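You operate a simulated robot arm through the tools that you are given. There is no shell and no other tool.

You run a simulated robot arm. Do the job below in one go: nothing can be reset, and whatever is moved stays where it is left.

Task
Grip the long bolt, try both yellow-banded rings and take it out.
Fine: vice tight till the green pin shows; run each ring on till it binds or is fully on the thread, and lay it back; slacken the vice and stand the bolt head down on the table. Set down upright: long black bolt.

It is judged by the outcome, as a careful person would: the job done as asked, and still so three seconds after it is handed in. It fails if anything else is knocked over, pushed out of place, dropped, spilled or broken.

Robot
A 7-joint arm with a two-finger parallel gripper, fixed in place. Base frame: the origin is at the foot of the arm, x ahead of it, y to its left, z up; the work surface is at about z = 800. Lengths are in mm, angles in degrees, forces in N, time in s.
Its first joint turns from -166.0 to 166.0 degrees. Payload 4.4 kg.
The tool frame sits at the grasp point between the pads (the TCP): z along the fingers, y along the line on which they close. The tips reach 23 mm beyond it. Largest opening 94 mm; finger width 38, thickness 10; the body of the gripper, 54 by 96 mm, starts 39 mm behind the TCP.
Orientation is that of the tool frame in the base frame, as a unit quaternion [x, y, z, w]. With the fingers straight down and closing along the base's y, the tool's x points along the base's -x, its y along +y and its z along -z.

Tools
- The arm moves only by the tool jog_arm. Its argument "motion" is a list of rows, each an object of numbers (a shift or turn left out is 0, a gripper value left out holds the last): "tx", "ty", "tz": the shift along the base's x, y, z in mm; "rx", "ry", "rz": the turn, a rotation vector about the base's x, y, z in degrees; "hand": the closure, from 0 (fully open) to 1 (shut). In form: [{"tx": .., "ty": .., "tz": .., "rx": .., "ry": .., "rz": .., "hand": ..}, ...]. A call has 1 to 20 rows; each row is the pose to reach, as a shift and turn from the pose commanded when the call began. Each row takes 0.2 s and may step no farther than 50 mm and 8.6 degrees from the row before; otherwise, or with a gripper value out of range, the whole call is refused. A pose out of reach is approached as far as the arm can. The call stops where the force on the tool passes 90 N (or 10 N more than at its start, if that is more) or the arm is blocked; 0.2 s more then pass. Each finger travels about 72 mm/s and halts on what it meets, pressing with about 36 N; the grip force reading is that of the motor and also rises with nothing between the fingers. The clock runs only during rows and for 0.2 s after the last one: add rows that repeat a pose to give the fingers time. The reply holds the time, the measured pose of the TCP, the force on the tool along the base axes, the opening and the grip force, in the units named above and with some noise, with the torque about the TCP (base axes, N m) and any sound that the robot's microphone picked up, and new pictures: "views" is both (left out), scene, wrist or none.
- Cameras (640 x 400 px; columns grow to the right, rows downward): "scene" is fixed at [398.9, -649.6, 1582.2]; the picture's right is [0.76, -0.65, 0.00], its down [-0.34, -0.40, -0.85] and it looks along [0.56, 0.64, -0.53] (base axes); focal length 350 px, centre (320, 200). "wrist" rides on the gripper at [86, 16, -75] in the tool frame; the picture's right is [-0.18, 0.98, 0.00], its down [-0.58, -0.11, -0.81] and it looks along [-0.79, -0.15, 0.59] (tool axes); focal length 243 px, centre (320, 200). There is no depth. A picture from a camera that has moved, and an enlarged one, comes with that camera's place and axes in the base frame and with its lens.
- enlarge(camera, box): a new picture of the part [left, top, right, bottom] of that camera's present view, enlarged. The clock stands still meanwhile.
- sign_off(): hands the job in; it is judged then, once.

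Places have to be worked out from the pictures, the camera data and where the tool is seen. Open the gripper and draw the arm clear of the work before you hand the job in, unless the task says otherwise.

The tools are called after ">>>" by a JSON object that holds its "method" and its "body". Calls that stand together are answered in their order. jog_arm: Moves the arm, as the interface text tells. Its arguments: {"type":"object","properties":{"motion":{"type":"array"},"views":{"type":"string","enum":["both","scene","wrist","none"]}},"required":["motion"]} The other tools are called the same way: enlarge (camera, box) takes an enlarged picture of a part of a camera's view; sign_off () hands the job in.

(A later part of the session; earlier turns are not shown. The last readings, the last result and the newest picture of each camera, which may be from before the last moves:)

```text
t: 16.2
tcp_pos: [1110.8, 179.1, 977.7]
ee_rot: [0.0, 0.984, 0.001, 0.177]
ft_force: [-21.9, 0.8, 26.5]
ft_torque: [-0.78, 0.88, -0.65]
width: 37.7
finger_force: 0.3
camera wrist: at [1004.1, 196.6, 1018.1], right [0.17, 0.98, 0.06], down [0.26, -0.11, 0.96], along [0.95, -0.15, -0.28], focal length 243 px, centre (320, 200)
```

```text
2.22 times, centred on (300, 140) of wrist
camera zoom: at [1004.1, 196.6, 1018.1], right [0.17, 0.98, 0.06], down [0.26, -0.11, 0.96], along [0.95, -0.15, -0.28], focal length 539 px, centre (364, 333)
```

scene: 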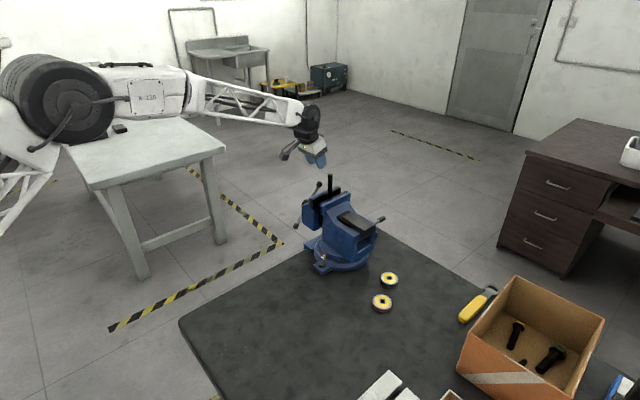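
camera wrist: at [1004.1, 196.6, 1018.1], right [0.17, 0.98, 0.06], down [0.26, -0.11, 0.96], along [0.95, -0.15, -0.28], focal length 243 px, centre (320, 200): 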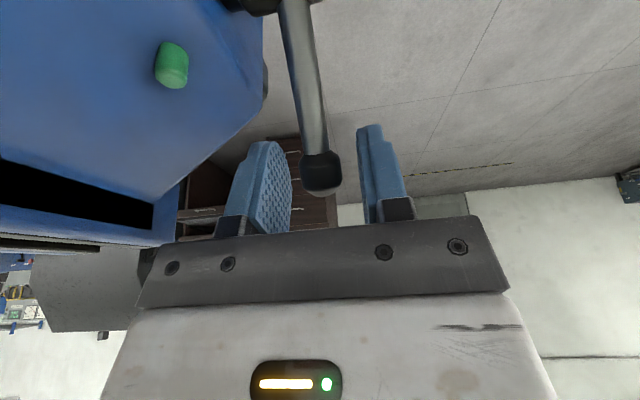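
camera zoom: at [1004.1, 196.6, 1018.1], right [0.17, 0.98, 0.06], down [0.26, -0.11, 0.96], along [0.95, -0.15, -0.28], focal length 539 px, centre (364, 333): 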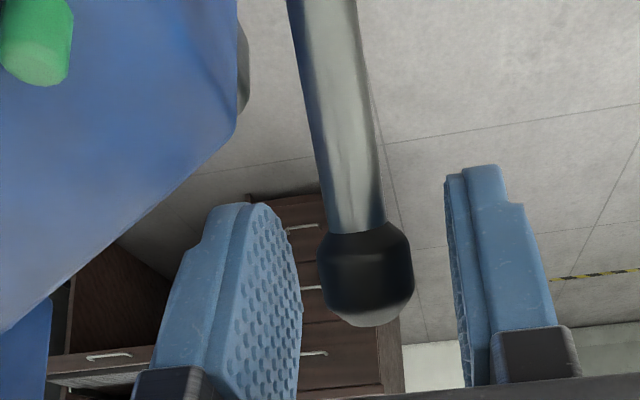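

A green pin now sticks up from the moving jaw block – it was not there before, so the vice looks tight already. There's a light contact force on the hand, so I back off up the tool axis and inspect.

>>> {"method": "jog_arm", "body": {"motion": [{"tx": -8, "tz": 22}, {"tx": -16, "tz": 50}, {"tx": -30, "tz": 90}, {"tx": -60, "tz": 125}, {"tx": -105, "tz": 140}], "views": "both"}}

>>> {"method": "enlarge", "body": {"camera": "wrist", "box": [100, 0, 340, 180]}}

>>> {"method": "enlarge", "body": {"camera": "scene", "box": [290, 165, 370, 225]}}

```text
t: 17.4
tcp_pos: [1004.5, 176.5, 1111.2]
ee_rot: [-0.002, 0.985, 0.0, 0.175]
ft_force: [0.3, -1.2, -0.1]
ft_torque: [0.01, -0.02, 0.0]
width: 37.5
finger_force: 0.1
camera wrist: at [896.4, 194.5, 1152.0], right [0.17, 0.98, 0.06], down [0.27, -0.11, 0.96], along [0.95, -0.15, -0.28], focal length 243 px, centre (320, 200)
```

scene: 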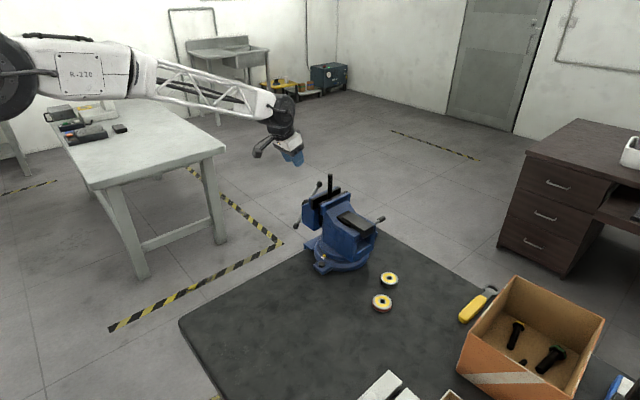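
wrist: 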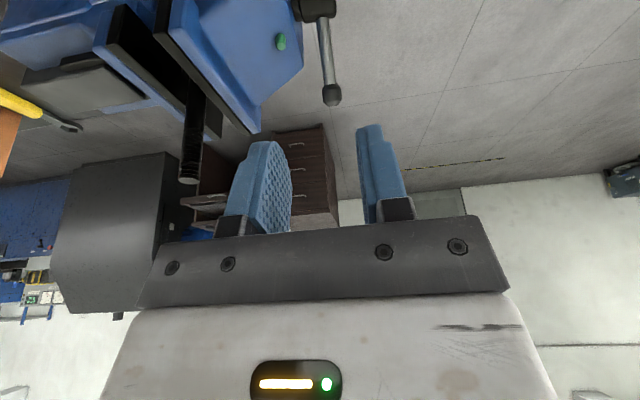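

```text
2.22 times, centred on (220, 90) of wrist
camera zoom: at [896.4, 194.5, 1152.0], right [0.17, 0.98, 0.06], down [0.27, -0.11, 0.96], along [0.95, -0.15, -0.28], focal length 539 px, centre (542, 444)
```

zoom: 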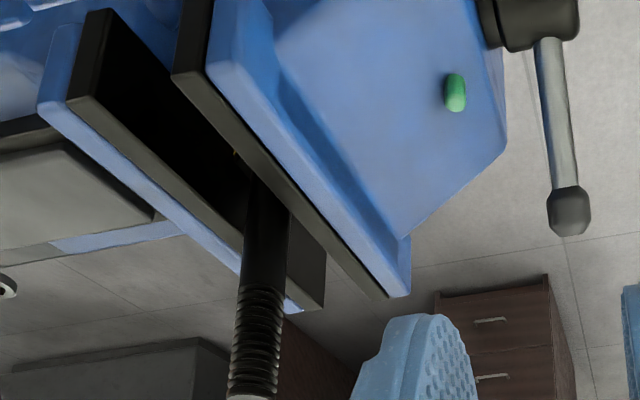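

```text
6.67 times, centred on (330, 195) of scene
camera zoom: at [398.9, -649.6, 1582.2], right [0.76, -0.65, 0.0], down [-0.34, -0.4, -0.85], along [0.56, 0.64, -0.53], focal length 2330 px, centre (253, 233)
```

zoom: 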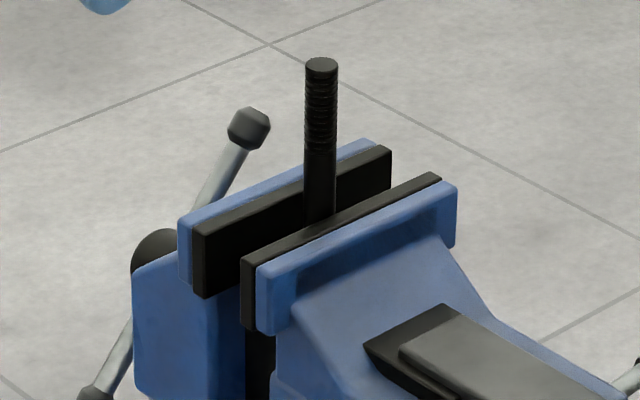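

The green pin clearly stands out of the jaw block and the jaws hold the bolt head: the vice is tight. Next I go above the bolt with the tool vertical to check the pose I need for the rings and look at the head from above.

>>> {"method": "jog_arm", "body": {"motion": [{"tz": 25, "ry": 7, "hand": 0.0}, {"ty": -35, "tz": 55, "ry": 14}, {"ty": -75, "tz": 75, "ry": 20}, {"ty": -114, "tz": 75, "ry": 20}, {"tx": -40, "ty": -114, "tz": 85, "ry": 20}, {"tx": -40, "ty": -114, "tz": 85, "ry": 20}], "views": "both"}}

>>> {"method": "enlarge", "body": {"camera": "wrist", "box": [210, 0, 430, 150]}}

```text
t: 18.8
tcp_pos: [967.3, 65.2, 1197.7]
ee_rot: [-0.001, 1.0, -0.001, 0.001]
ft_force: [0.1, 0.5, 0.6]
ft_torque: [0.01, 0.04, 0.0]
width: 93.9
finger_force: 0.0
camera wrist: at [879.8, 81.3, 1272.3], right [0.18, 0.98, 0.0], down [0.58, -0.11, 0.81], along [0.79, -0.15, -0.59], focal length 243 px, centre (320, 200)
```

scene: 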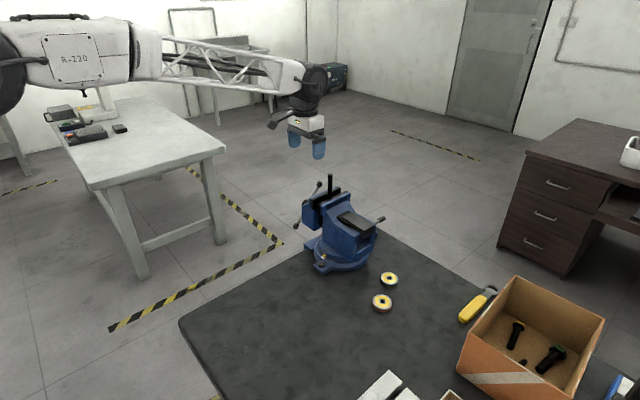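
wrist: 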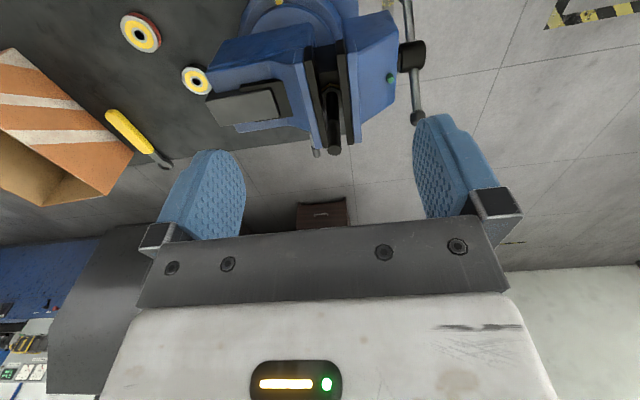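

```text
2.67 times, centred on (320, 75) of wrist
camera zoom: at [879.8, 81.3, 1272.3], right [0.18, 0.98, 0.0], down [0.58, -0.11, 0.81], along [0.79, -0.15, -0.59], focal length 647 px, centre (320, 533)
```

zoom: 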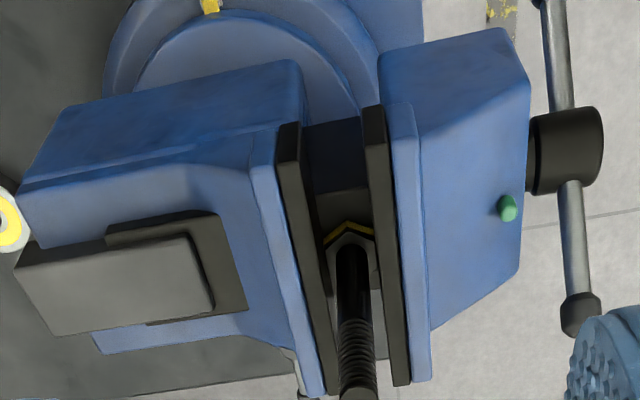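

>>> {"method": "jog_arm", "body": {"motion": [{"tx": 40, "ty": -1.5, "tz": -15}, {"tx": 80, "ty": -1.5, "tz": -40}, {"tx": 93.3, "ty": -1.5, "tz": -80}, {"tx": 93.3, "ty": -1.5, "tz": -108}, {"tx": 93.3, "ty": -1.5, "tz": -118}, {"tx": 93.3, "ty": -1.5, "tz": -118}], "views": "both"}}

>>> {"method": "enlarge", "body": {"camera": "scene", "box": [280, 130, 390, 230]}}

>>> {"method": "enlarge", "body": {"camera": "wrist", "box": [180, 0, 460, 200]}}

```text
t: 20.2
tcp_pos: [1059.7, 64.5, 1079.6]
ee_rot: [-0.001, 1.0, 0.0, 0.002]
ft_force: [0.3, -0.5, 0.1]
ft_torque: [0.02, -0.02, 0.01]
width: 93.8
finger_force: 0.0
camera wrist: at [972.2, 80.7, 1154.3], right [0.18, 0.98, 0.0], down [0.58, -0.11, 0.81], along [0.79, -0.15, -0.59], focal length 243 px, centre (320, 200)
```

scene: 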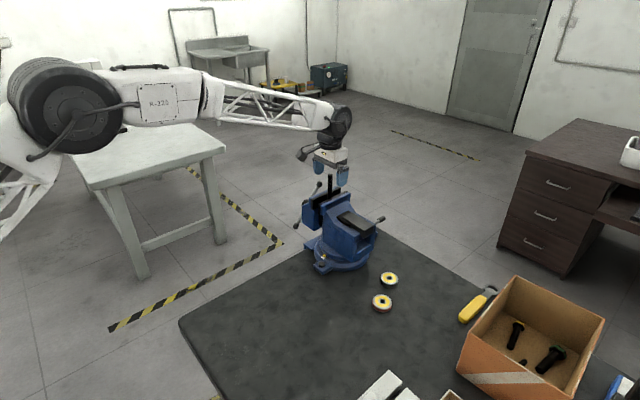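
wrist: 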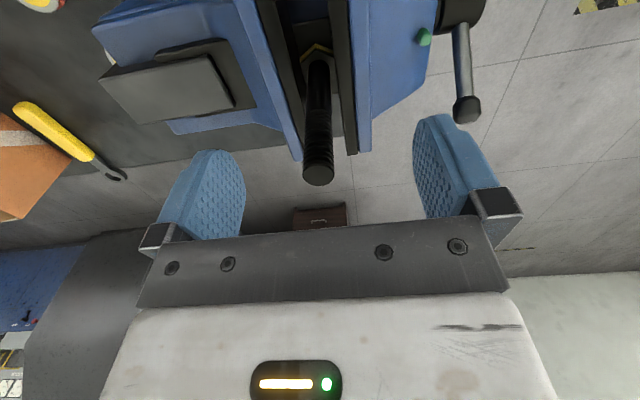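

```text
4.00 times, centred on (335, 180) of scene
camera zoom: at [398.9, -649.6, 1582.2], right [0.76, -0.65, 0.0], down [-0.34, -0.4, -0.85], along [0.56, 0.64, -0.53], focal length 1398 px, centre (260, 280)
```

zoom: 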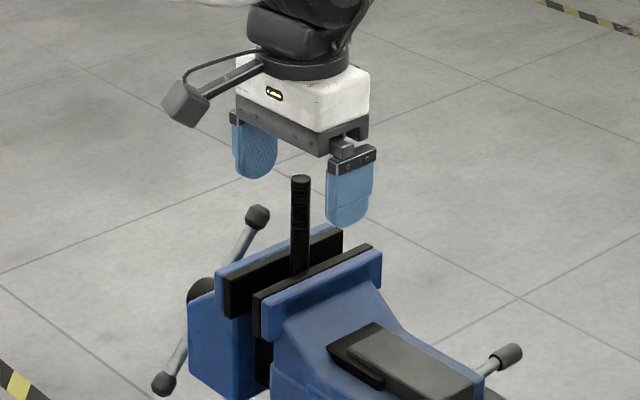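

```text
2.00 times, centred on (320, 100) of wrist
camera zoom: at [972.2, 80.7, 1154.3], right [0.18, 0.98, 0.0], down [0.58, -0.11, 0.81], along [0.79, -0.15, -0.59], focal length 485 px, centre (320, 400)
```

zoom: 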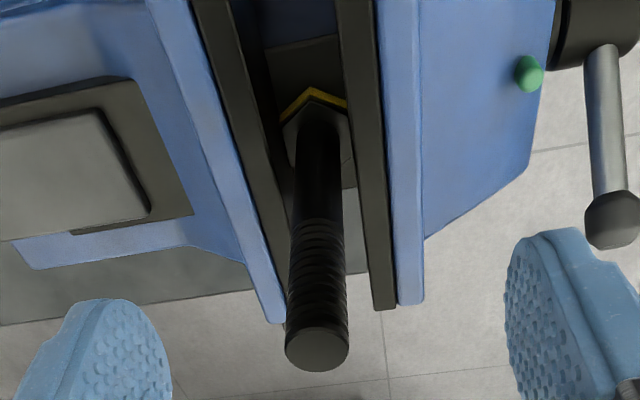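

The tool stands vertically over the bolt with room to spare; the bolt top is at about z 1073. I use a gentle close on the bolt tip to find its exact y.

>>> {"method": "jog_arm", "body": {"motion": [{"tz": -8}, {"tz": -8, "hand": 1.0}, {"tz": -8, "hand": 1.0}, {"tz": -8, "hand": 1.0}, {"tz": -8, "hand": 1.0}, {"tz": -8, "hand": 1.0}], "views": "none"}}

```text
t: 21.6
tcp_pos: [1060.0, 64.2, 1071.6]
ee_rot: [0.0, 1.0, -0.001, 0.001]
ft_force: [-0.8, -7.1, 1.2]
ft_torque: [-0.57, 0.1, -0.04]
width: 15.2
finger_force: 36.4
```

Bolt y ≈ 64.3. I open, turn the hand 90° about vertical and close again to find its x (this also tests the wrist's turning range).

>>> {"method": "jog_arm", "body": {"motion": [{"hand": 0.3}, {"hand": 0.3}, {"tz": 14, "rz": 8}, {"tz": 14, "rz": 16}, {"tz": 14, "rz": 24}, {"tz": 14, "rz": 32}, {"tz": 14, "rz": 40}, {"tz": 14, "rz": 48}, {"tz": 14, "rz": 56}, {"tz": 14, "rz": 64}, {"tz": 14, "rz": 72}, {"tz": 14, "rz": 80}, {"tz": 14, "rz": 88}, {"tz": 14, "rz": 90}, {"tz": 0, "rz": 90}, {"tz": 0, "rz": 90, "hand": 1}, {"tz": 0, "rz": 90, "hand": 1}, {"tz": 0, "rz": 90, "hand": 1}, {"tz": 0, "rz": 90, "hand": 1}], "views": "both"}}

```text
t: 25.6
tcp_pos: [1060.1, 63.9, 1071.3]
ee_rot: [0.708, -0.707, 0.0, -0.001]
ft_force: [-0.4, 0.2, 0.2]
ft_torque: [0.1, 0.29, 0.03]
width: 15.2
finger_force: 35.9
camera wrist: at [1042.7, -22.2, 1146.6], right [-0.98, 0.18, 0.0], down [0.11, 0.58, 0.81], along [0.15, 0.79, -0.59], focal length 243 px, centre (320, 200)
```

scene: 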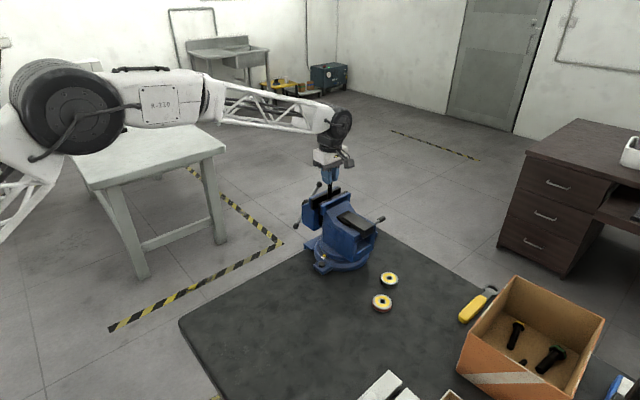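
wrist: 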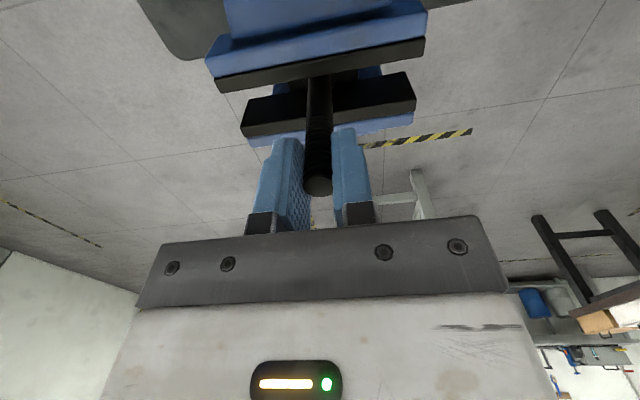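

Bolt axis confirmed at (1060.0, 64.1). I open, rise clear and test how far the wrist can turn on in this direction, useful for the screwing strokes.

>>> {"method": "jog_arm", "body": {"motion": [{"hand": 0.3}, {"hand": 0.3}, {"tz": 40}, {"tz": 80}, {"tz": 80, "rz": 8.5}, {"tz": 80, "rz": 17}, {"tz": 80, "rz": 25.5}, {"tz": 80, "rz": 34}, {"tz": 80, "rz": 42.5}, {"tz": 80, "rz": 51}, {"tz": 80, "rz": 59.5}, {"tz": 80, "rz": 68}, {"tz": 80, "rz": 76.5}, {"tz": 80, "rz": 85}], "views": "none"}}

```text
t: 28.6
tcp_pos: [1059.2, 62.6, 1151.4]
ee_rot: [0.999, -0.042, -0.002, 0.0]
ft_force: [0.1, 0.7, -0.3]
ft_torque: [0.0, 0.0, -0.01]
width: 65.7
finger_force: 0.0
```

>>> {"method": "jog_arm", "body": {"motion": [{"rz": 8.5}, {"rz": 17}, {"rz": 25.5}, {"rz": 34}, {"rz": 42.5}, {"rz": 51}, {"rz": 59.5}, {"rz": 68}, {"rz": 76.5}, {"rz": 85}], "views": "none"}}

```text
t: 30.8
tcp_pos: [1061.6, 69.0, 1154.0]
ee_rot: [0.999, -0.035, -0.001, 0.003]
ft_force: [0.1, -0.9, -0.5]
ft_torque: [0.01, 0.02, 0.03]
width: 65.9
finger_force: 0.0
out of reach, approached as far as the arm can: row 1, 2, 3, 4, 5, 6, 7, 8, 9, 10
```

The turning limit is at about +176° from the starting wrist angle. I turn back the same 85° and check the reading.

>>> {"method": "jog_arm", "body": {"motion": [{"rz": -8.5}, {"rz": -17}, {"rz": -25.5}, {"rz": -34}, {"rz": -42.5}], "views": "none"}}

```text
t: 32.0
tcp_pos: [1061.1, 69.0, 1154.8]
ee_rot: [0.918, -0.395, -0.002, 0.002]
ft_force: [-0.1, -0.1, 0.1]
ft_torque: [-0.02, -0.01, 0.0]
width: 65.9
finger_force: 0.2
```

Turning range is known and the pose is well behaved. Now I go above the red-sided ring near (980, −243) with the hand turned so that plenty of clockwise turning remains.

>>> {"method": "jog_arm", "body": {"motion": [{"tx": -10, "ty": -48, "rz": 4, "hand": 0.1}, {"tx": -20, "ty": -96, "rz": 8}, {"tx": -31, "ty": -143, "rz": 12}, {"tx": -42, "ty": -190, "rz": 16.5}, {"tx": -53, "ty": -235, "tz": -15, "rz": 16.5}, {"tx": -65, "ty": -270, "tz": -45, "rz": 16.5}, {"tx": -75, "ty": -295, "tz": -85, "rz": 16.5}, {"tx": -81, "ty": -312, "tz": -130, "rz": 16.5}, {"tx": -81, "ty": -312, "tz": -154, "rz": 16.5}], "views": "both"}}

>>> {"method": "enlarge", "body": {"camera": "wrist", "box": [200, 0, 440, 200]}}

>>> {"method": "enlarge", "body": {"camera": "scene", "box": [340, 200, 460, 320]}}

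```text
t: 34.0
tcp_pos: [981.6, -241.1, 1000.6]
ee_rot: [0.966, -0.258, -0.002, 0.002]
ft_force: [0.6, 0.7, 0.5]
ft_torque: [-0.02, -0.04, 0.01]
width: 84.4
finger_force: 0.0
camera wrist: at [1047.0, -298.0, 1075.4], right [-0.65, -0.76, 0.0], down [-0.45, 0.39, 0.81], along [-0.61, 0.52, -0.59], focal length 243 px, centre (320, 200)
```

scene: 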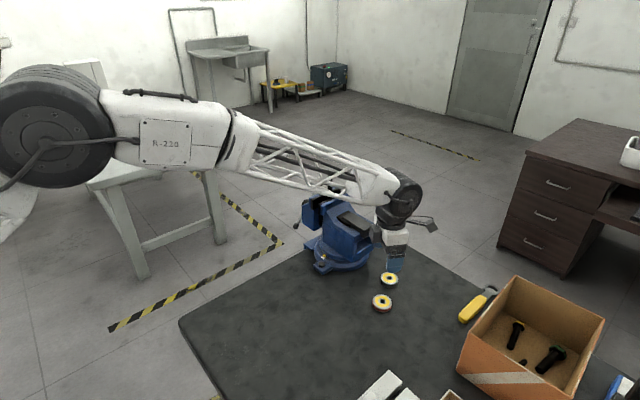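
wrist: 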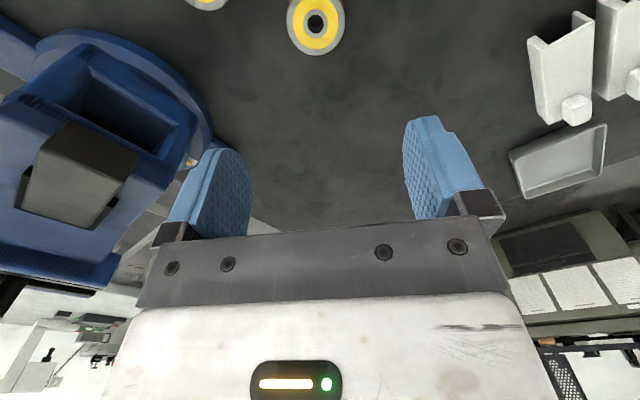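

```text
2.00 times, centred on (320, 100) of wrist
camera zoom: at [1047.0, -298.0, 1075.4], right [-0.65, -0.76, 0.0], down [-0.45, 0.39, 0.81], along [-0.61, 0.52, -0.59], focal length 485 px, centre (320, 400)
```

zoom: 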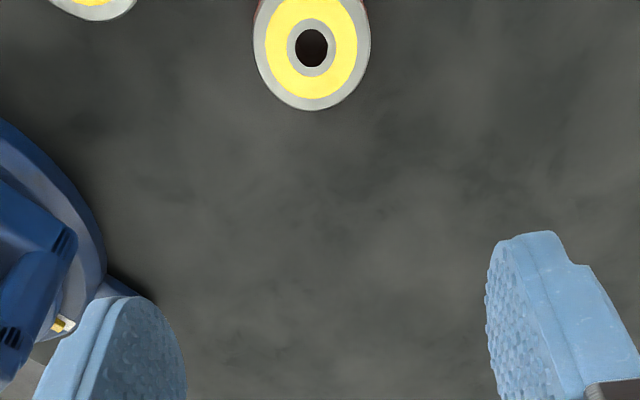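

```text
3.33 times, centred on (400, 260) of scene
camera zoom: at [398.9, -649.6, 1582.2], right [0.76, -0.65, 0.0], down [-0.34, -0.4, -0.85], along [0.56, 0.64, -0.53], focal length 1165 px, centre (53, 0)
```

zoom: 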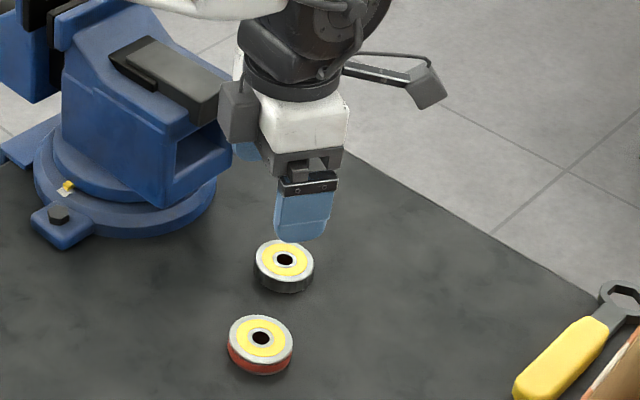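

The red ring's hole centre works out at about (986.5, −241), ring top near z 814. I lower straight over it part way and check the reach and centring.

>>> {"method": "jog_arm", "body": {"motion": [{"tx": 5, "tz": -40}, {"tx": 5, "tz": -80}, {"tx": 5, "tz": -115}, {"tx": 5, "tz": -115}], "views": "both"}}

>>> {"method": "enlarge", "body": {"camera": "wrist", "box": [200, 20, 440, 200]}}

>>> {"method": "enlarge", "body": {"camera": "scene", "box": [340, 220, 460, 320]}}

```text
t: 35.0
tcp_pos: [986.1, -242.0, 883.7]
ee_rot: [0.966, -0.259, -0.001, 0.003]
ft_force: [0.2, 0.0, 0.9]
ft_torque: [-0.02, 0.02, -0.02]
width: 84.5
finger_force: 0.1
camera wrist: at [1051.6, -298.5, 959.8], right [-0.65, -0.76, 0.0], down [-0.45, 0.39, 0.81], along [-0.61, 0.52, -0.59], focal length 243 px, centre (320, 200)
```

scene: 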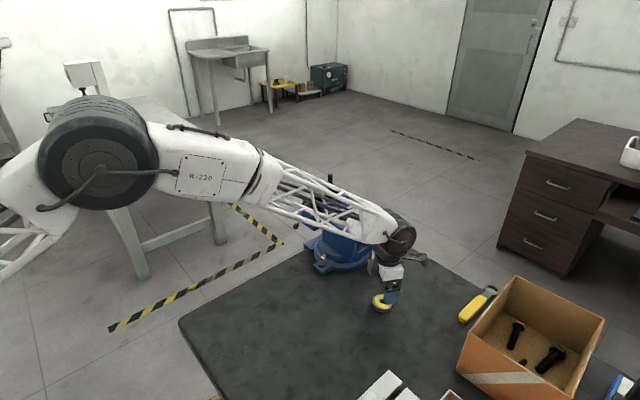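
wrist: 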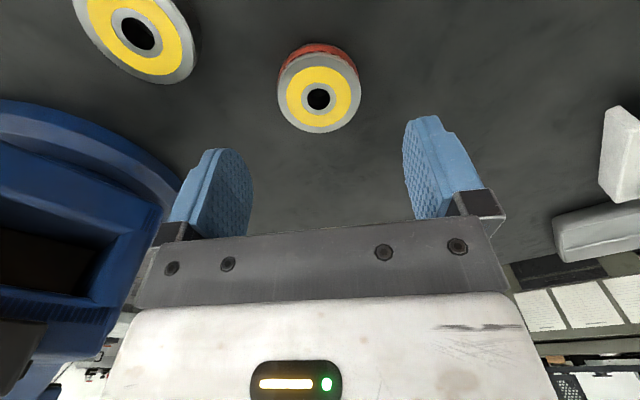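

```text
2.22 times, centred on (320, 110) of wrist
camera zoom: at [1051.6, -298.5, 959.8], right [-0.65, -0.76, 0.0], down [-0.45, 0.39, 0.81], along [-0.61, 0.52, -0.59], focal length 539 px, centre (320, 400)
```

zoom: 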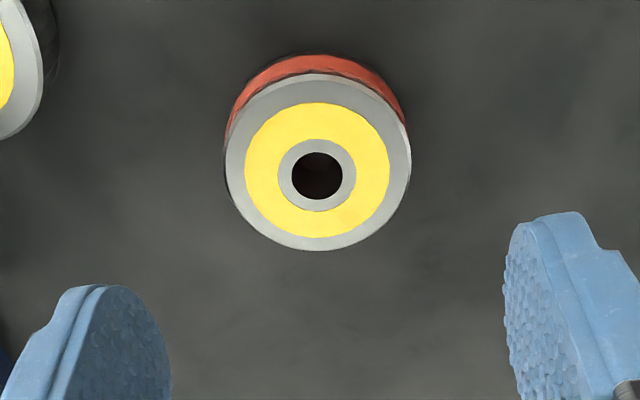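

```text
4.00 times, centred on (400, 270) of scene
camera zoom: at [398.9, -649.6, 1582.2], right [0.76, -0.65, 0.0], down [-0.34, -0.4, -0.85], along [0.56, 0.64, -0.53], focal length 1398 px, centre (0, -80)
```

zoom: 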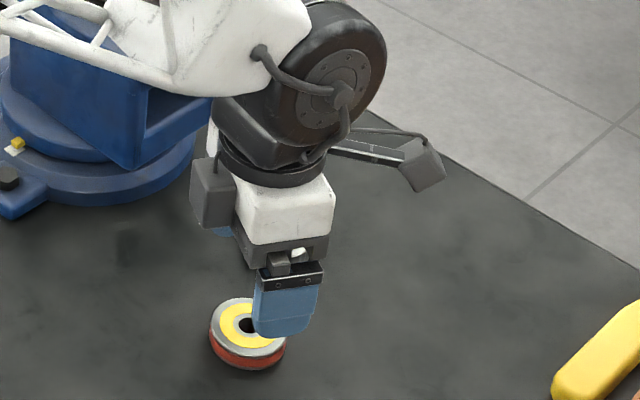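

The ring hole is centred under the TCP, so I lower on to the table level slowly and then close.

>>> {"method": "jog_arm", "body": {"motion": [{"tz": -25}, {"tz": -42}, {"tz": -52}, {"tz": -56}, {"tz": -56}], "views": "wrist"}}

```text
t: 36.2
tcp_pos: [985.4, -242.5, 828.2]
ee_rot: [0.966, -0.26, -0.001, 0.002]
ft_force: [1.4, 0.4, -0.1]
ft_torque: [0.01, 0.0, 0.0]
width: 84.3
finger_force: 0.1
camera wrist: at [1051.5, -299.1, 904.4], right [-0.65, -0.76, 0.0], down [-0.45, 0.39, 0.81], along [-0.61, 0.52, -0.59], focal length 243 px, centre (320, 200)
```

wrist: 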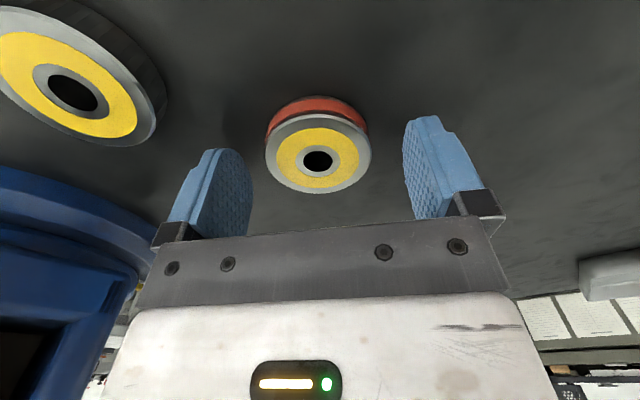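

>>> {"method": "jog_arm", "body": {"motion": [{"tx": 0.5, "ty": 1, "tz": -3}, {"tx": 0.5, "ty": 1, "tz": -3, "hand": 1}, {"tx": 0.5, "ty": 1, "tz": -3, "hand": 1}, {"tx": 0.5, "ty": 1, "tz": -3, "hand": 1}], "views": "wrist"}}

>>> {"method": "enlarge", "body": {"camera": "wrist", "box": [200, 60, 440, 240]}}

```text
t: 37.2
tcp_pos: [985.7, -241.7, 827.1]
ee_rot: [0.966, -0.258, -0.002, 0.002]
ft_force: [0.3, 0.2, 1.0]
ft_torque: [-0.02, 0.02, 0.01]
width: 52.0
finger_force: 36.3
camera wrist: at [1051.7, -298.1, 901.2], right [-0.65, -0.76, 0.0], down [-0.45, 0.39, 0.81], along [-0.61, 0.52, -0.59], focal length 243 px, centre (320, 200)
```

wrist: 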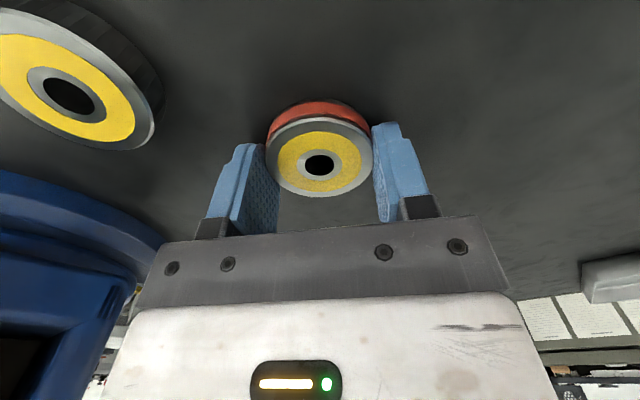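

```text
2.22 times, centred on (320, 150) of wrist
camera zoom: at [1051.7, -298.1, 901.2], right [-0.65, -0.76, 0.0], down [-0.45, 0.39, 0.81], along [-0.61, 0.52, -0.59], focal length 539 px, centre (320, 311)
```

zoom: 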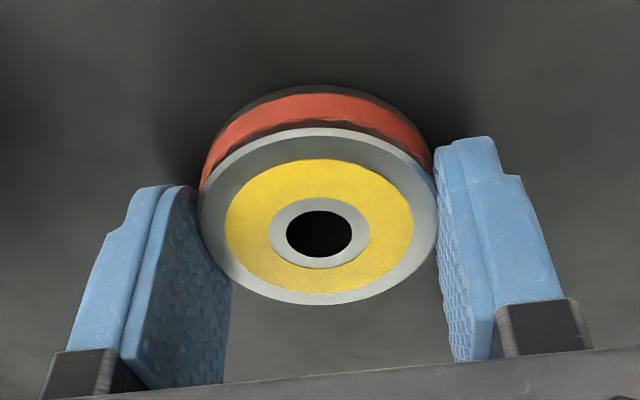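

The red ring is gripped centrally (52 mm wide; its home is at (985.7, −241.5)). I lift it, carry it over and hold it above the bolt, turning the wrist to near its + limit.

>>> {"method": "jog_arm", "body": {"motion": [{"tz": 45}, {"tz": 95}, {"tz": 143}, {"tx": 5, "ty": 20, "tz": 185, "rz": 2}, {"tx": 15, "ty": 45, "tz": 225, "rz": 4}, {"tx": 25, "ty": 80, "tz": 257, "rz": 6}, {"tx": 35, "ty": 118, "tz": 285, "rz": 9}, {"tx": 45, "ty": 160, "tz": 307, "rz": 11}, {"tx": 55, "ty": 205, "tz": 320, "rz": 14}, {"tx": 64, "ty": 250, "tz": 323, "rz": 16}, {"tx": 71, "ty": 285, "tz": 323, "rz": 18}, {"tx": 74.3, "ty": 305.8, "tz": 323, "rz": 20}, {"tx": 74.3, "ty": 305.8, "tz": 323, "rz": 20}], "views": "both"}}

>>> {"method": "enlarge", "body": {"camera": "wrist", "box": [200, 40, 440, 240]}}

>>> {"method": "enlarge", "body": {"camera": "scene", "box": [280, 120, 390, 230]}}

```text
t: 40.0
tcp_pos: [1058.2, 64.7, 1147.8]
ee_rot: [0.996, -0.086, -0.001, 0.003]
ft_force: [-0.5, 0.1, -0.4]
ft_torque: [0.0, 0.01, 0.01]
width: 0.1
finger_force: 35.9
camera wrist: at [1140.1, 34.9, 1223.7], right [-0.35, -0.94, 0.0], down [-0.55, 0.21, 0.81], along [-0.76, 0.28, -0.59], focal length 243 px, centre (320, 200)
```

scene: 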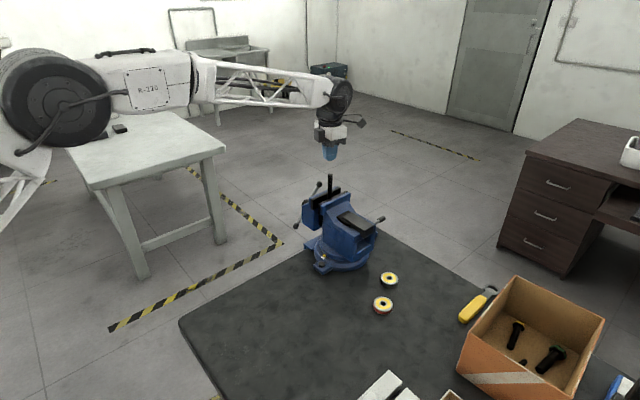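
wrist: 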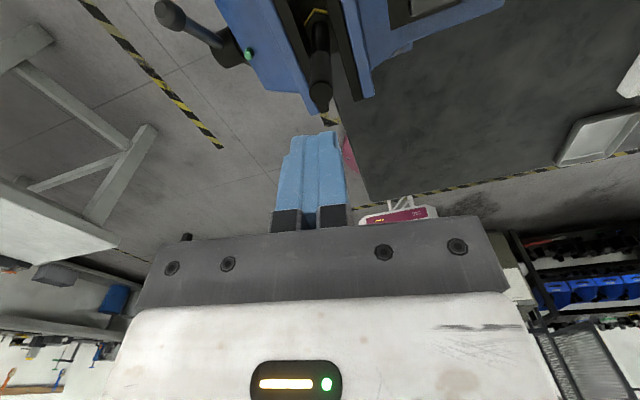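

```text
2.00 times, centred on (320, 140) of wrist
camera zoom: at [1140.1, 34.9, 1223.7], right [-0.35, -0.94, 0.0], down [-0.55, 0.21, 0.81], along [-0.76, 0.28, -0.59], focal length 485 px, centre (320, 320)
```

zoom: 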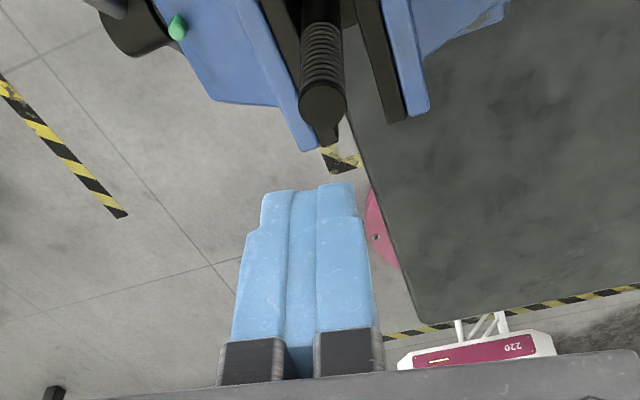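

```text
3.64 times, centred on (335, 175) of scene
camera zoom: at [398.9, -649.6, 1582.2], right [0.76, -0.65, 0.0], down [-0.34, -0.4, -0.85], along [0.56, 0.64, -0.53], focal length 1271 px, centre (266, 291)
```

zoom: 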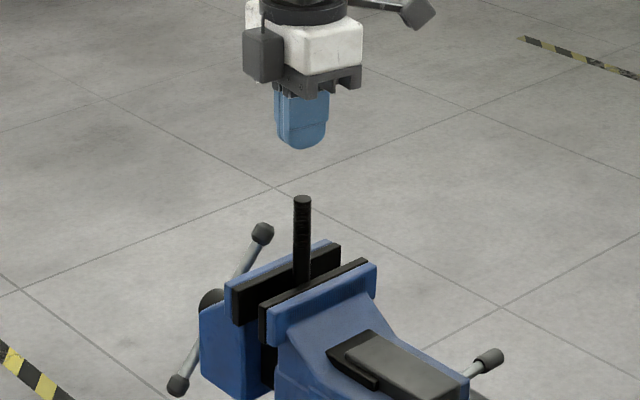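

The fingers are empty – the ring slipped out, and seems to lie near its old spot. I check it in the scene view.

>>> {"method": "enlarge", "body": {"camera": "scene", "box": [350, 255, 430, 325]}}

```text
5.71 times, centred on (390, 290) of scene
camera zoom: at [398.9, -649.6, 1582.2], right [0.76, -0.65, 0.0], down [-0.34, -0.4, -0.85], along [0.56, 0.64, -0.53], focal length 1997 px, centre (-80, -314)
```

zoom: 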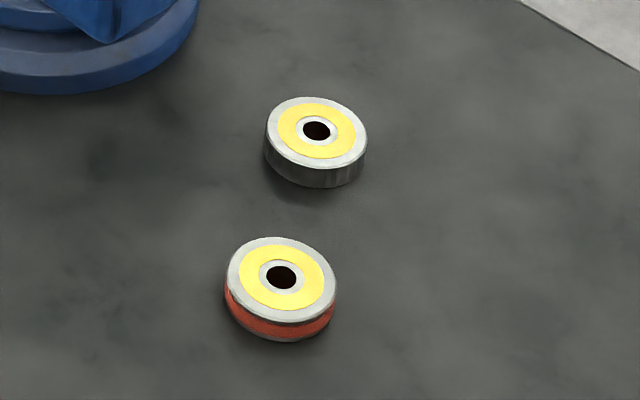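

The red ring lies beside its old place, apparently flat. I go back over it, open the hand and look from close.

>>> {"method": "jog_arm", "body": {"motion": [{"tx": -3, "ty": -21, "rz": -2, "hand": 0.1}, {"tx": -10, "ty": -56, "rz": -4}, {"tx": -19, "ty": -101, "tz": -3, "rz": -6}, {"tx": -29, "ty": -146, "tz": -16, "rz": -9}, {"tx": -39, "ty": -188, "tz": -38, "rz": -11}, {"tx": -49, "ty": -226, "tz": -66, "rz": -14}, {"tx": -59, "ty": -261, "tz": -98, "rz": -16}, {"tx": -69, "ty": -286, "tz": -138, "rz": -18}, {"tx": -74, "ty": -306, "tz": -180, "rz": -20}, {"tx": -74, "ty": -306, "tz": -228, "rz": -20}, {"tx": -74, "ty": -306, "tz": -258, "rz": -20}, {"tx": -74, "ty": -306, "tz": -258, "rz": -20}], "views": "wrist"}}

>>> {"method": "enlarge", "body": {"camera": "wrist", "box": [220, 20, 420, 180]}}

```text
t: 42.6
tcp_pos: [987.5, -243.7, 892.3]
ee_rot: [0.966, -0.259, -0.002, 0.003]
ft_force: [0.9, 0.6, -0.1]
ft_torque: [0.04, -0.01, 0.01]
width: 84.7
finger_force: 0.1
camera wrist: at [1053.2, -299.3, 967.6], right [-0.65, -0.76, 0.0], down [-0.45, 0.39, 0.81], along [-0.61, 0.52, -0.59], focal length 243 px, centre (320, 200)
```

wrist: 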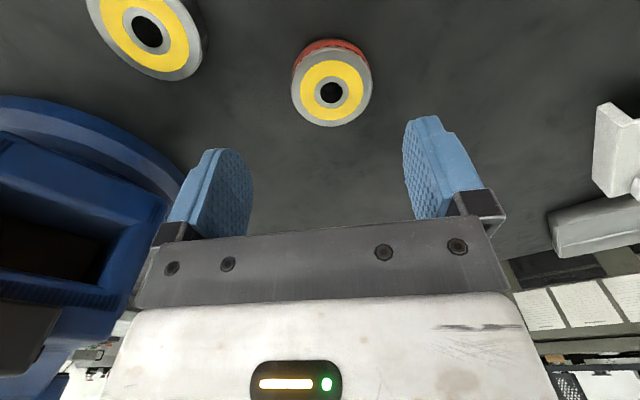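

```text
2.50 times, centred on (320, 100) of wrist
camera zoom: at [1053.2, -299.3, 967.6], right [-0.65, -0.76, 0.0], down [-0.45, 0.39, 0.81], along [-0.61, 0.52, -0.59], focal length 606 px, centre (320, 450)
```

zoom: 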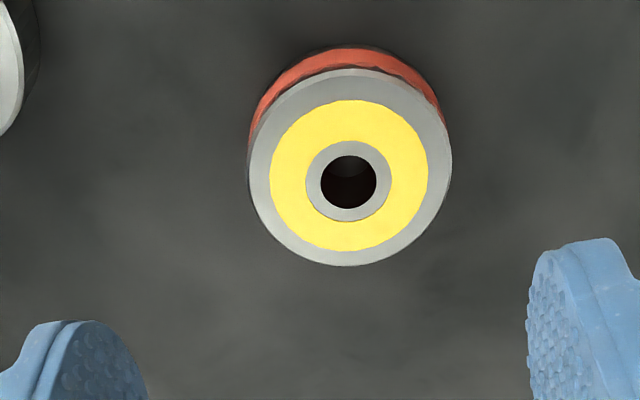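

The ring lies flat at about (981.5, −248), ~8 mm from its first spot. I'll grip it again with the finger tips fully down at the table, then lift gently in small steps.

>>> {"method": "jog_arm", "body": {"motion": [{"tx": -6, "ty": -4.5, "tz": -30}, {"tx": -6, "ty": -4.5, "tz": -55}, {"tx": -6, "ty": -4.5, "tz": -64}, {"tx": -6, "ty": -4.5, "tz": -67}, {"tx": -6, "ty": -4.5, "tz": -69}], "views": "wrist"}}

>>> {"method": "enlarge", "body": {"camera": "wrist", "box": [220, 80, 420, 240]}}

```text
t: 43.8
tcp_pos: [980.3, -246.0, 823.9]
ee_rot: [0.966, -0.259, -0.002, 0.001]
ft_force: [0.7, -0.5, 0.5]
ft_torque: [-0.02, 0.01, 0.0]
width: 84.7
finger_force: 0.1
camera wrist: at [1046.4, -301.9, 898.7], right [-0.65, -0.76, 0.0], down [-0.45, 0.39, 0.81], along [-0.61, 0.52, -0.59], focal length 243 px, centre (320, 200)
```

wrist: 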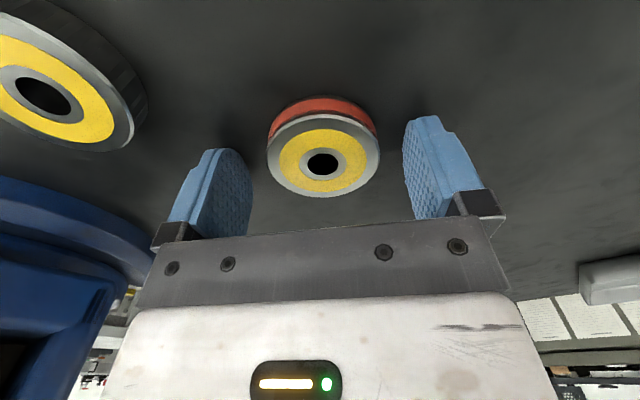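

```text
2.50 times, centred on (320, 160) of wrist
camera zoom: at [1046.4, -301.9, 898.7], right [-0.65, -0.76, 0.0], down [-0.45, 0.39, 0.81], along [-0.61, 0.52, -0.59], focal length 606 px, centre (320, 300)
```

zoom: 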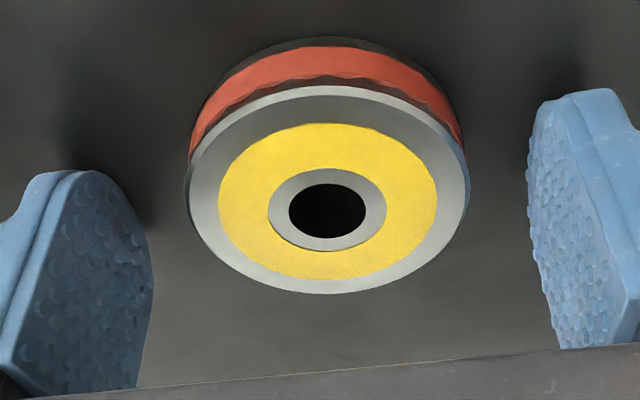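

>>> {"method": "jog_arm", "body": {"motion": [{"tx": 0.5, "ty": -1.5, "tz": -1}, {"tx": 0.5, "ty": -1.5, "tz": -2}], "views": "none"}}

```text
t: 44.4
tcp_pos: [981.1, -246.9, 824.4]
ee_rot: [0.966, -0.258, -0.001, 0.001]
ft_force: [-23.9, 16.9, 33.6]
ft_torque: [1.83, -0.2, 1.5]
width: 85.9
finger_force: 1.3
```

Tips touch the table at TCP z ≈ 824. I raise slightly off it and close on the ring.

>>> {"method": "jog_arm", "body": {"motion": [{"tz": 1.5}, {"tz": 1.5, "hand": 1}, {"tz": 1.5, "hand": 1}, {"tz": 1.5, "hand": 1}, {"tz": 1.5, "hand": 1}], "views": "wrist"}}

>>> {"method": "enlarge", "body": {"camera": "wrist", "box": [220, 80, 420, 240]}}

```text
t: 45.6
tcp_pos: [980.8, -248.3, 822.5]
ee_rot: [0.966, -0.259, -0.001, 0.002]
ft_force: [14.4, 1.6, 20.1]
ft_torque: [0.5, -0.85, -0.32]
width: 52.0
finger_force: 36.1
camera wrist: at [1046.4, -304.4, 898.4], right [-0.65, -0.76, 0.0], down [-0.45, 0.39, 0.81], along [-0.61, 0.52, -0.59], focal length 243 px, centre (320, 200)
```

wrist: 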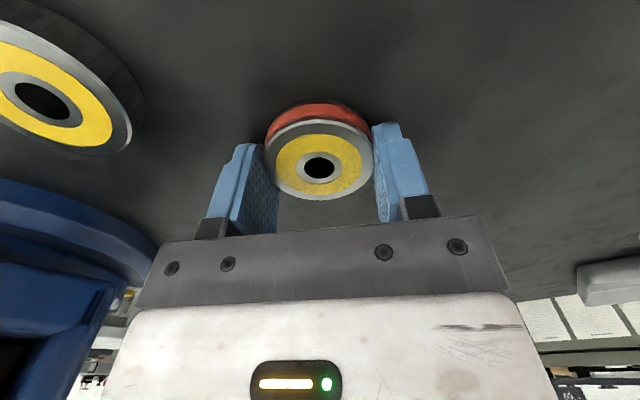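

```text
2.50 times, centred on (320, 160) of wrist
camera zoom: at [1046.4, -304.4, 898.4], right [-0.65, -0.76, 0.0], down [-0.45, 0.39, 0.81], along [-0.61, 0.52, -0.59], focal length 606 px, centre (320, 300)
```

zoom: 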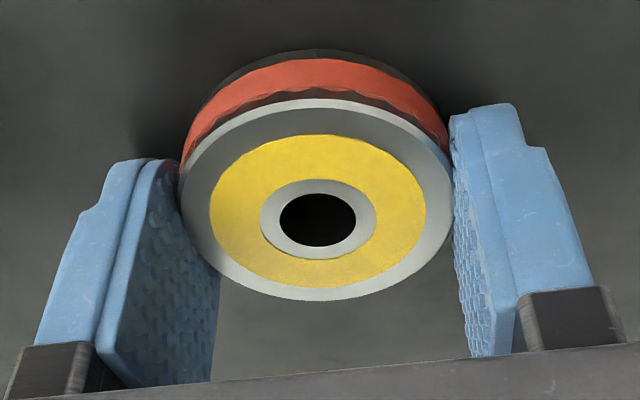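

>>> {"method": "jog_arm", "body": {"motion": [{"tz": 3}, {"tz": 6}, {"tz": 10}, {"tz": 15}, {"tz": 20}], "views": "both"}}

>>> {"method": "enlarge", "body": {"camera": "wrist", "box": [220, 80, 420, 240]}}

>>> {"method": "enlarge", "body": {"camera": "scene", "box": [340, 220, 460, 320]}}

```text
t: 46.8
tcp_pos: [981.1, -248.8, 841.8]
ee_rot: [0.966, -0.259, -0.001, 0.002]
ft_force: [-0.3, 0.1, -2.2]
ft_torque: [0.03, -0.03, -0.02]
width: 51.7
finger_force: 36.6
camera wrist: at [1046.8, -304.2, 916.9], right [-0.65, -0.76, 0.01], down [-0.45, 0.39, 0.81], along [-0.62, 0.52, -0.59], focal length 243 px, centre (320, 200)
```

scene: 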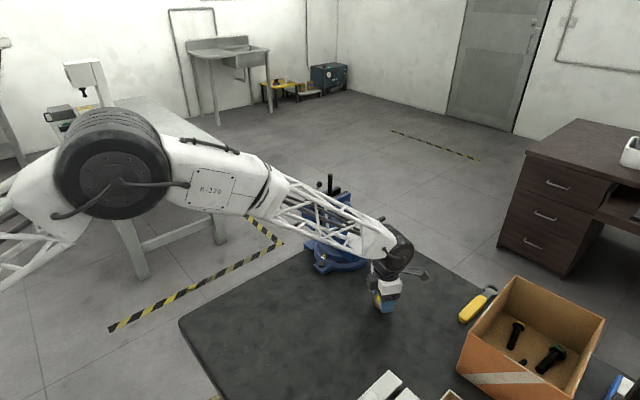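
wrist: 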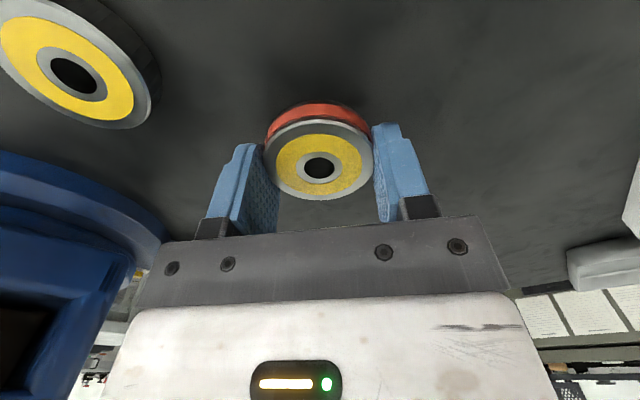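

```text
2.50 times, centred on (320, 160) of wrist
camera zoom: at [1046.8, -304.2, 916.9], right [-0.65, -0.76, 0.01], down [-0.45, 0.39, 0.81], along [-0.62, 0.52, -0.59], focal length 606 px, centre (320, 300)
```

zoom: 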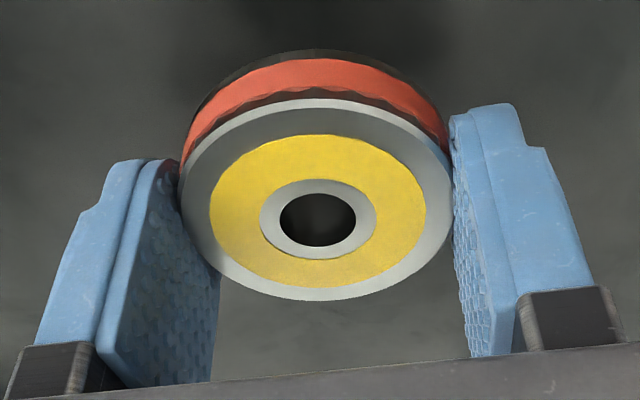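

```text
4.00 times, centred on (400, 270) of scene
camera zoom: at [398.9, -649.6, 1582.2], right [0.76, -0.65, 0.0], down [-0.34, -0.4, -0.85], along [0.56, 0.64, -0.53], focal length 1398 px, centre (0, -80)
```

zoom: 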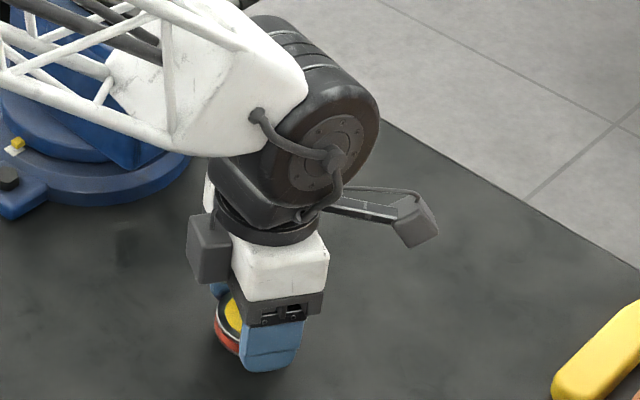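

The ring is held firmly now and hasn't shifted in the fingers. I carry it smoothly to above the bolt.

>>> {"method": "jog_arm", "body": {"motion": [{"tz": 22}, {"tz": 50}, {"tz": 84}, {"tz": 120}, {"tz": 156}, {"tx": 4, "ty": 12, "tz": 190, "rz": 2}, {"tx": 9, "ty": 32, "tz": 222, "rz": 4}, {"tx": 15, "ty": 57, "tz": 252, "rz": 6}, {"tx": 22, "ty": 87, "tz": 276, "rz": 8}, {"tx": 30, "ty": 122, "tz": 291, "rz": 10}, {"tx": 38, "ty": 160, "tz": 295, "rz": 12}, {"tx": 47, "ty": 198, "tz": 295, "rz": 14}, {"tx": 56, "ty": 236, "tz": 295, "rz": 16}, {"tx": 65, "ty": 268, "tz": 295, "rz": 18}, {"tx": 73, "ty": 294, "tz": 295, "rz": 19}, {"tx": 79, "ty": 312, "tz": 295, "rz": 20}, {"tx": 79, "ty": 312.6, "tz": 295, "rz": 20}], "views": "both"}}

>>> {"method": "enlarge", "body": {"camera": "wrist", "box": [220, 60, 420, 240]}}

>>> {"method": "enlarge", "body": {"camera": "scene", "box": [280, 120, 390, 230]}}

```text
t: 50.4
tcp_pos: [1062.2, 66.1, 1137.0]
ee_rot: [0.996, -0.086, -0.001, 0.003]
ft_force: [0.4, -0.3, -1.3]
ft_torque: [0.01, 0.02, -0.02]
width: 51.7
finger_force: 35.9
camera wrist: at [1141.8, 35.9, 1212.4], right [-0.35, -0.94, 0.0], down [-0.55, 0.21, 0.81], along [-0.76, 0.28, -0.59], focal length 243 px, centre (320, 200)
```

scene: 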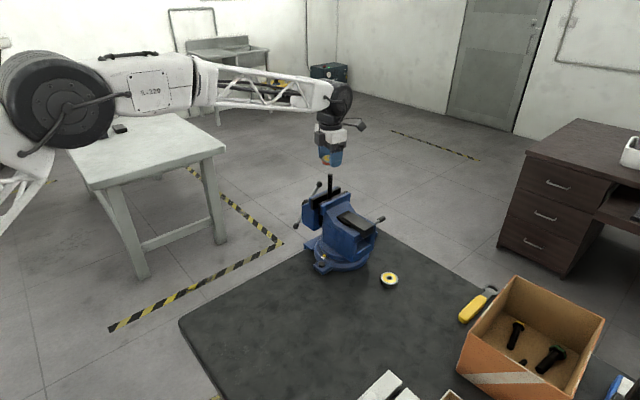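
wrist: 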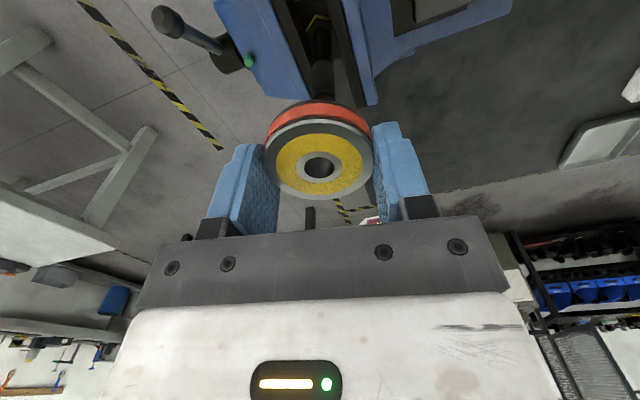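

```text
2.22 times, centred on (320, 150) of wrist
camera zoom: at [1141.8, 35.9, 1212.4], right [-0.35, -0.94, 0.0], down [-0.55, 0.21, 0.81], along [-0.76, 0.28, -0.59], focal length 539 px, centre (320, 311)
```

zoom: 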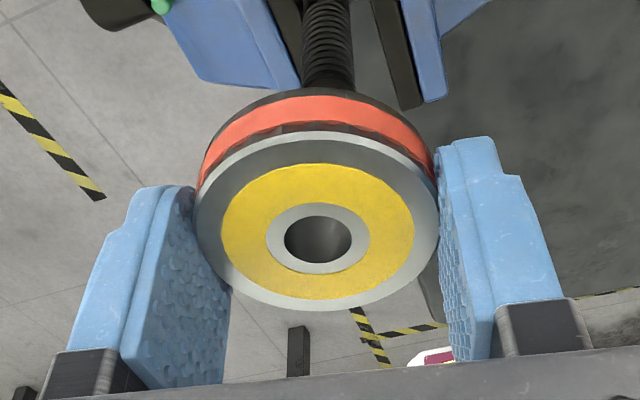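

```text
3.64 times, centred on (335, 175) of scene
camera zoom: at [398.9, -649.6, 1582.2], right [0.76, -0.65, 0.0], down [-0.34, -0.4, -0.85], along [0.56, 0.64, -0.53], focal length 1271 px, centre (266, 291)
```

zoom: 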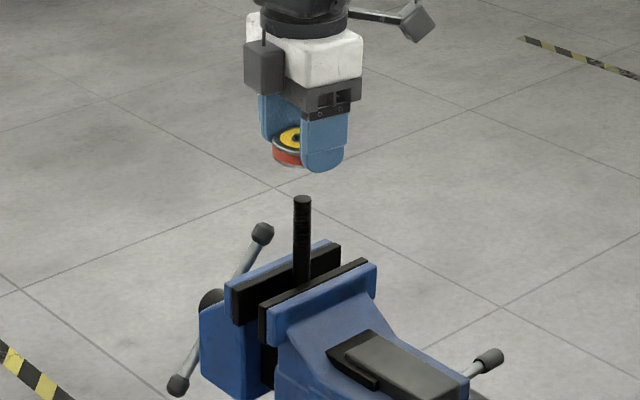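

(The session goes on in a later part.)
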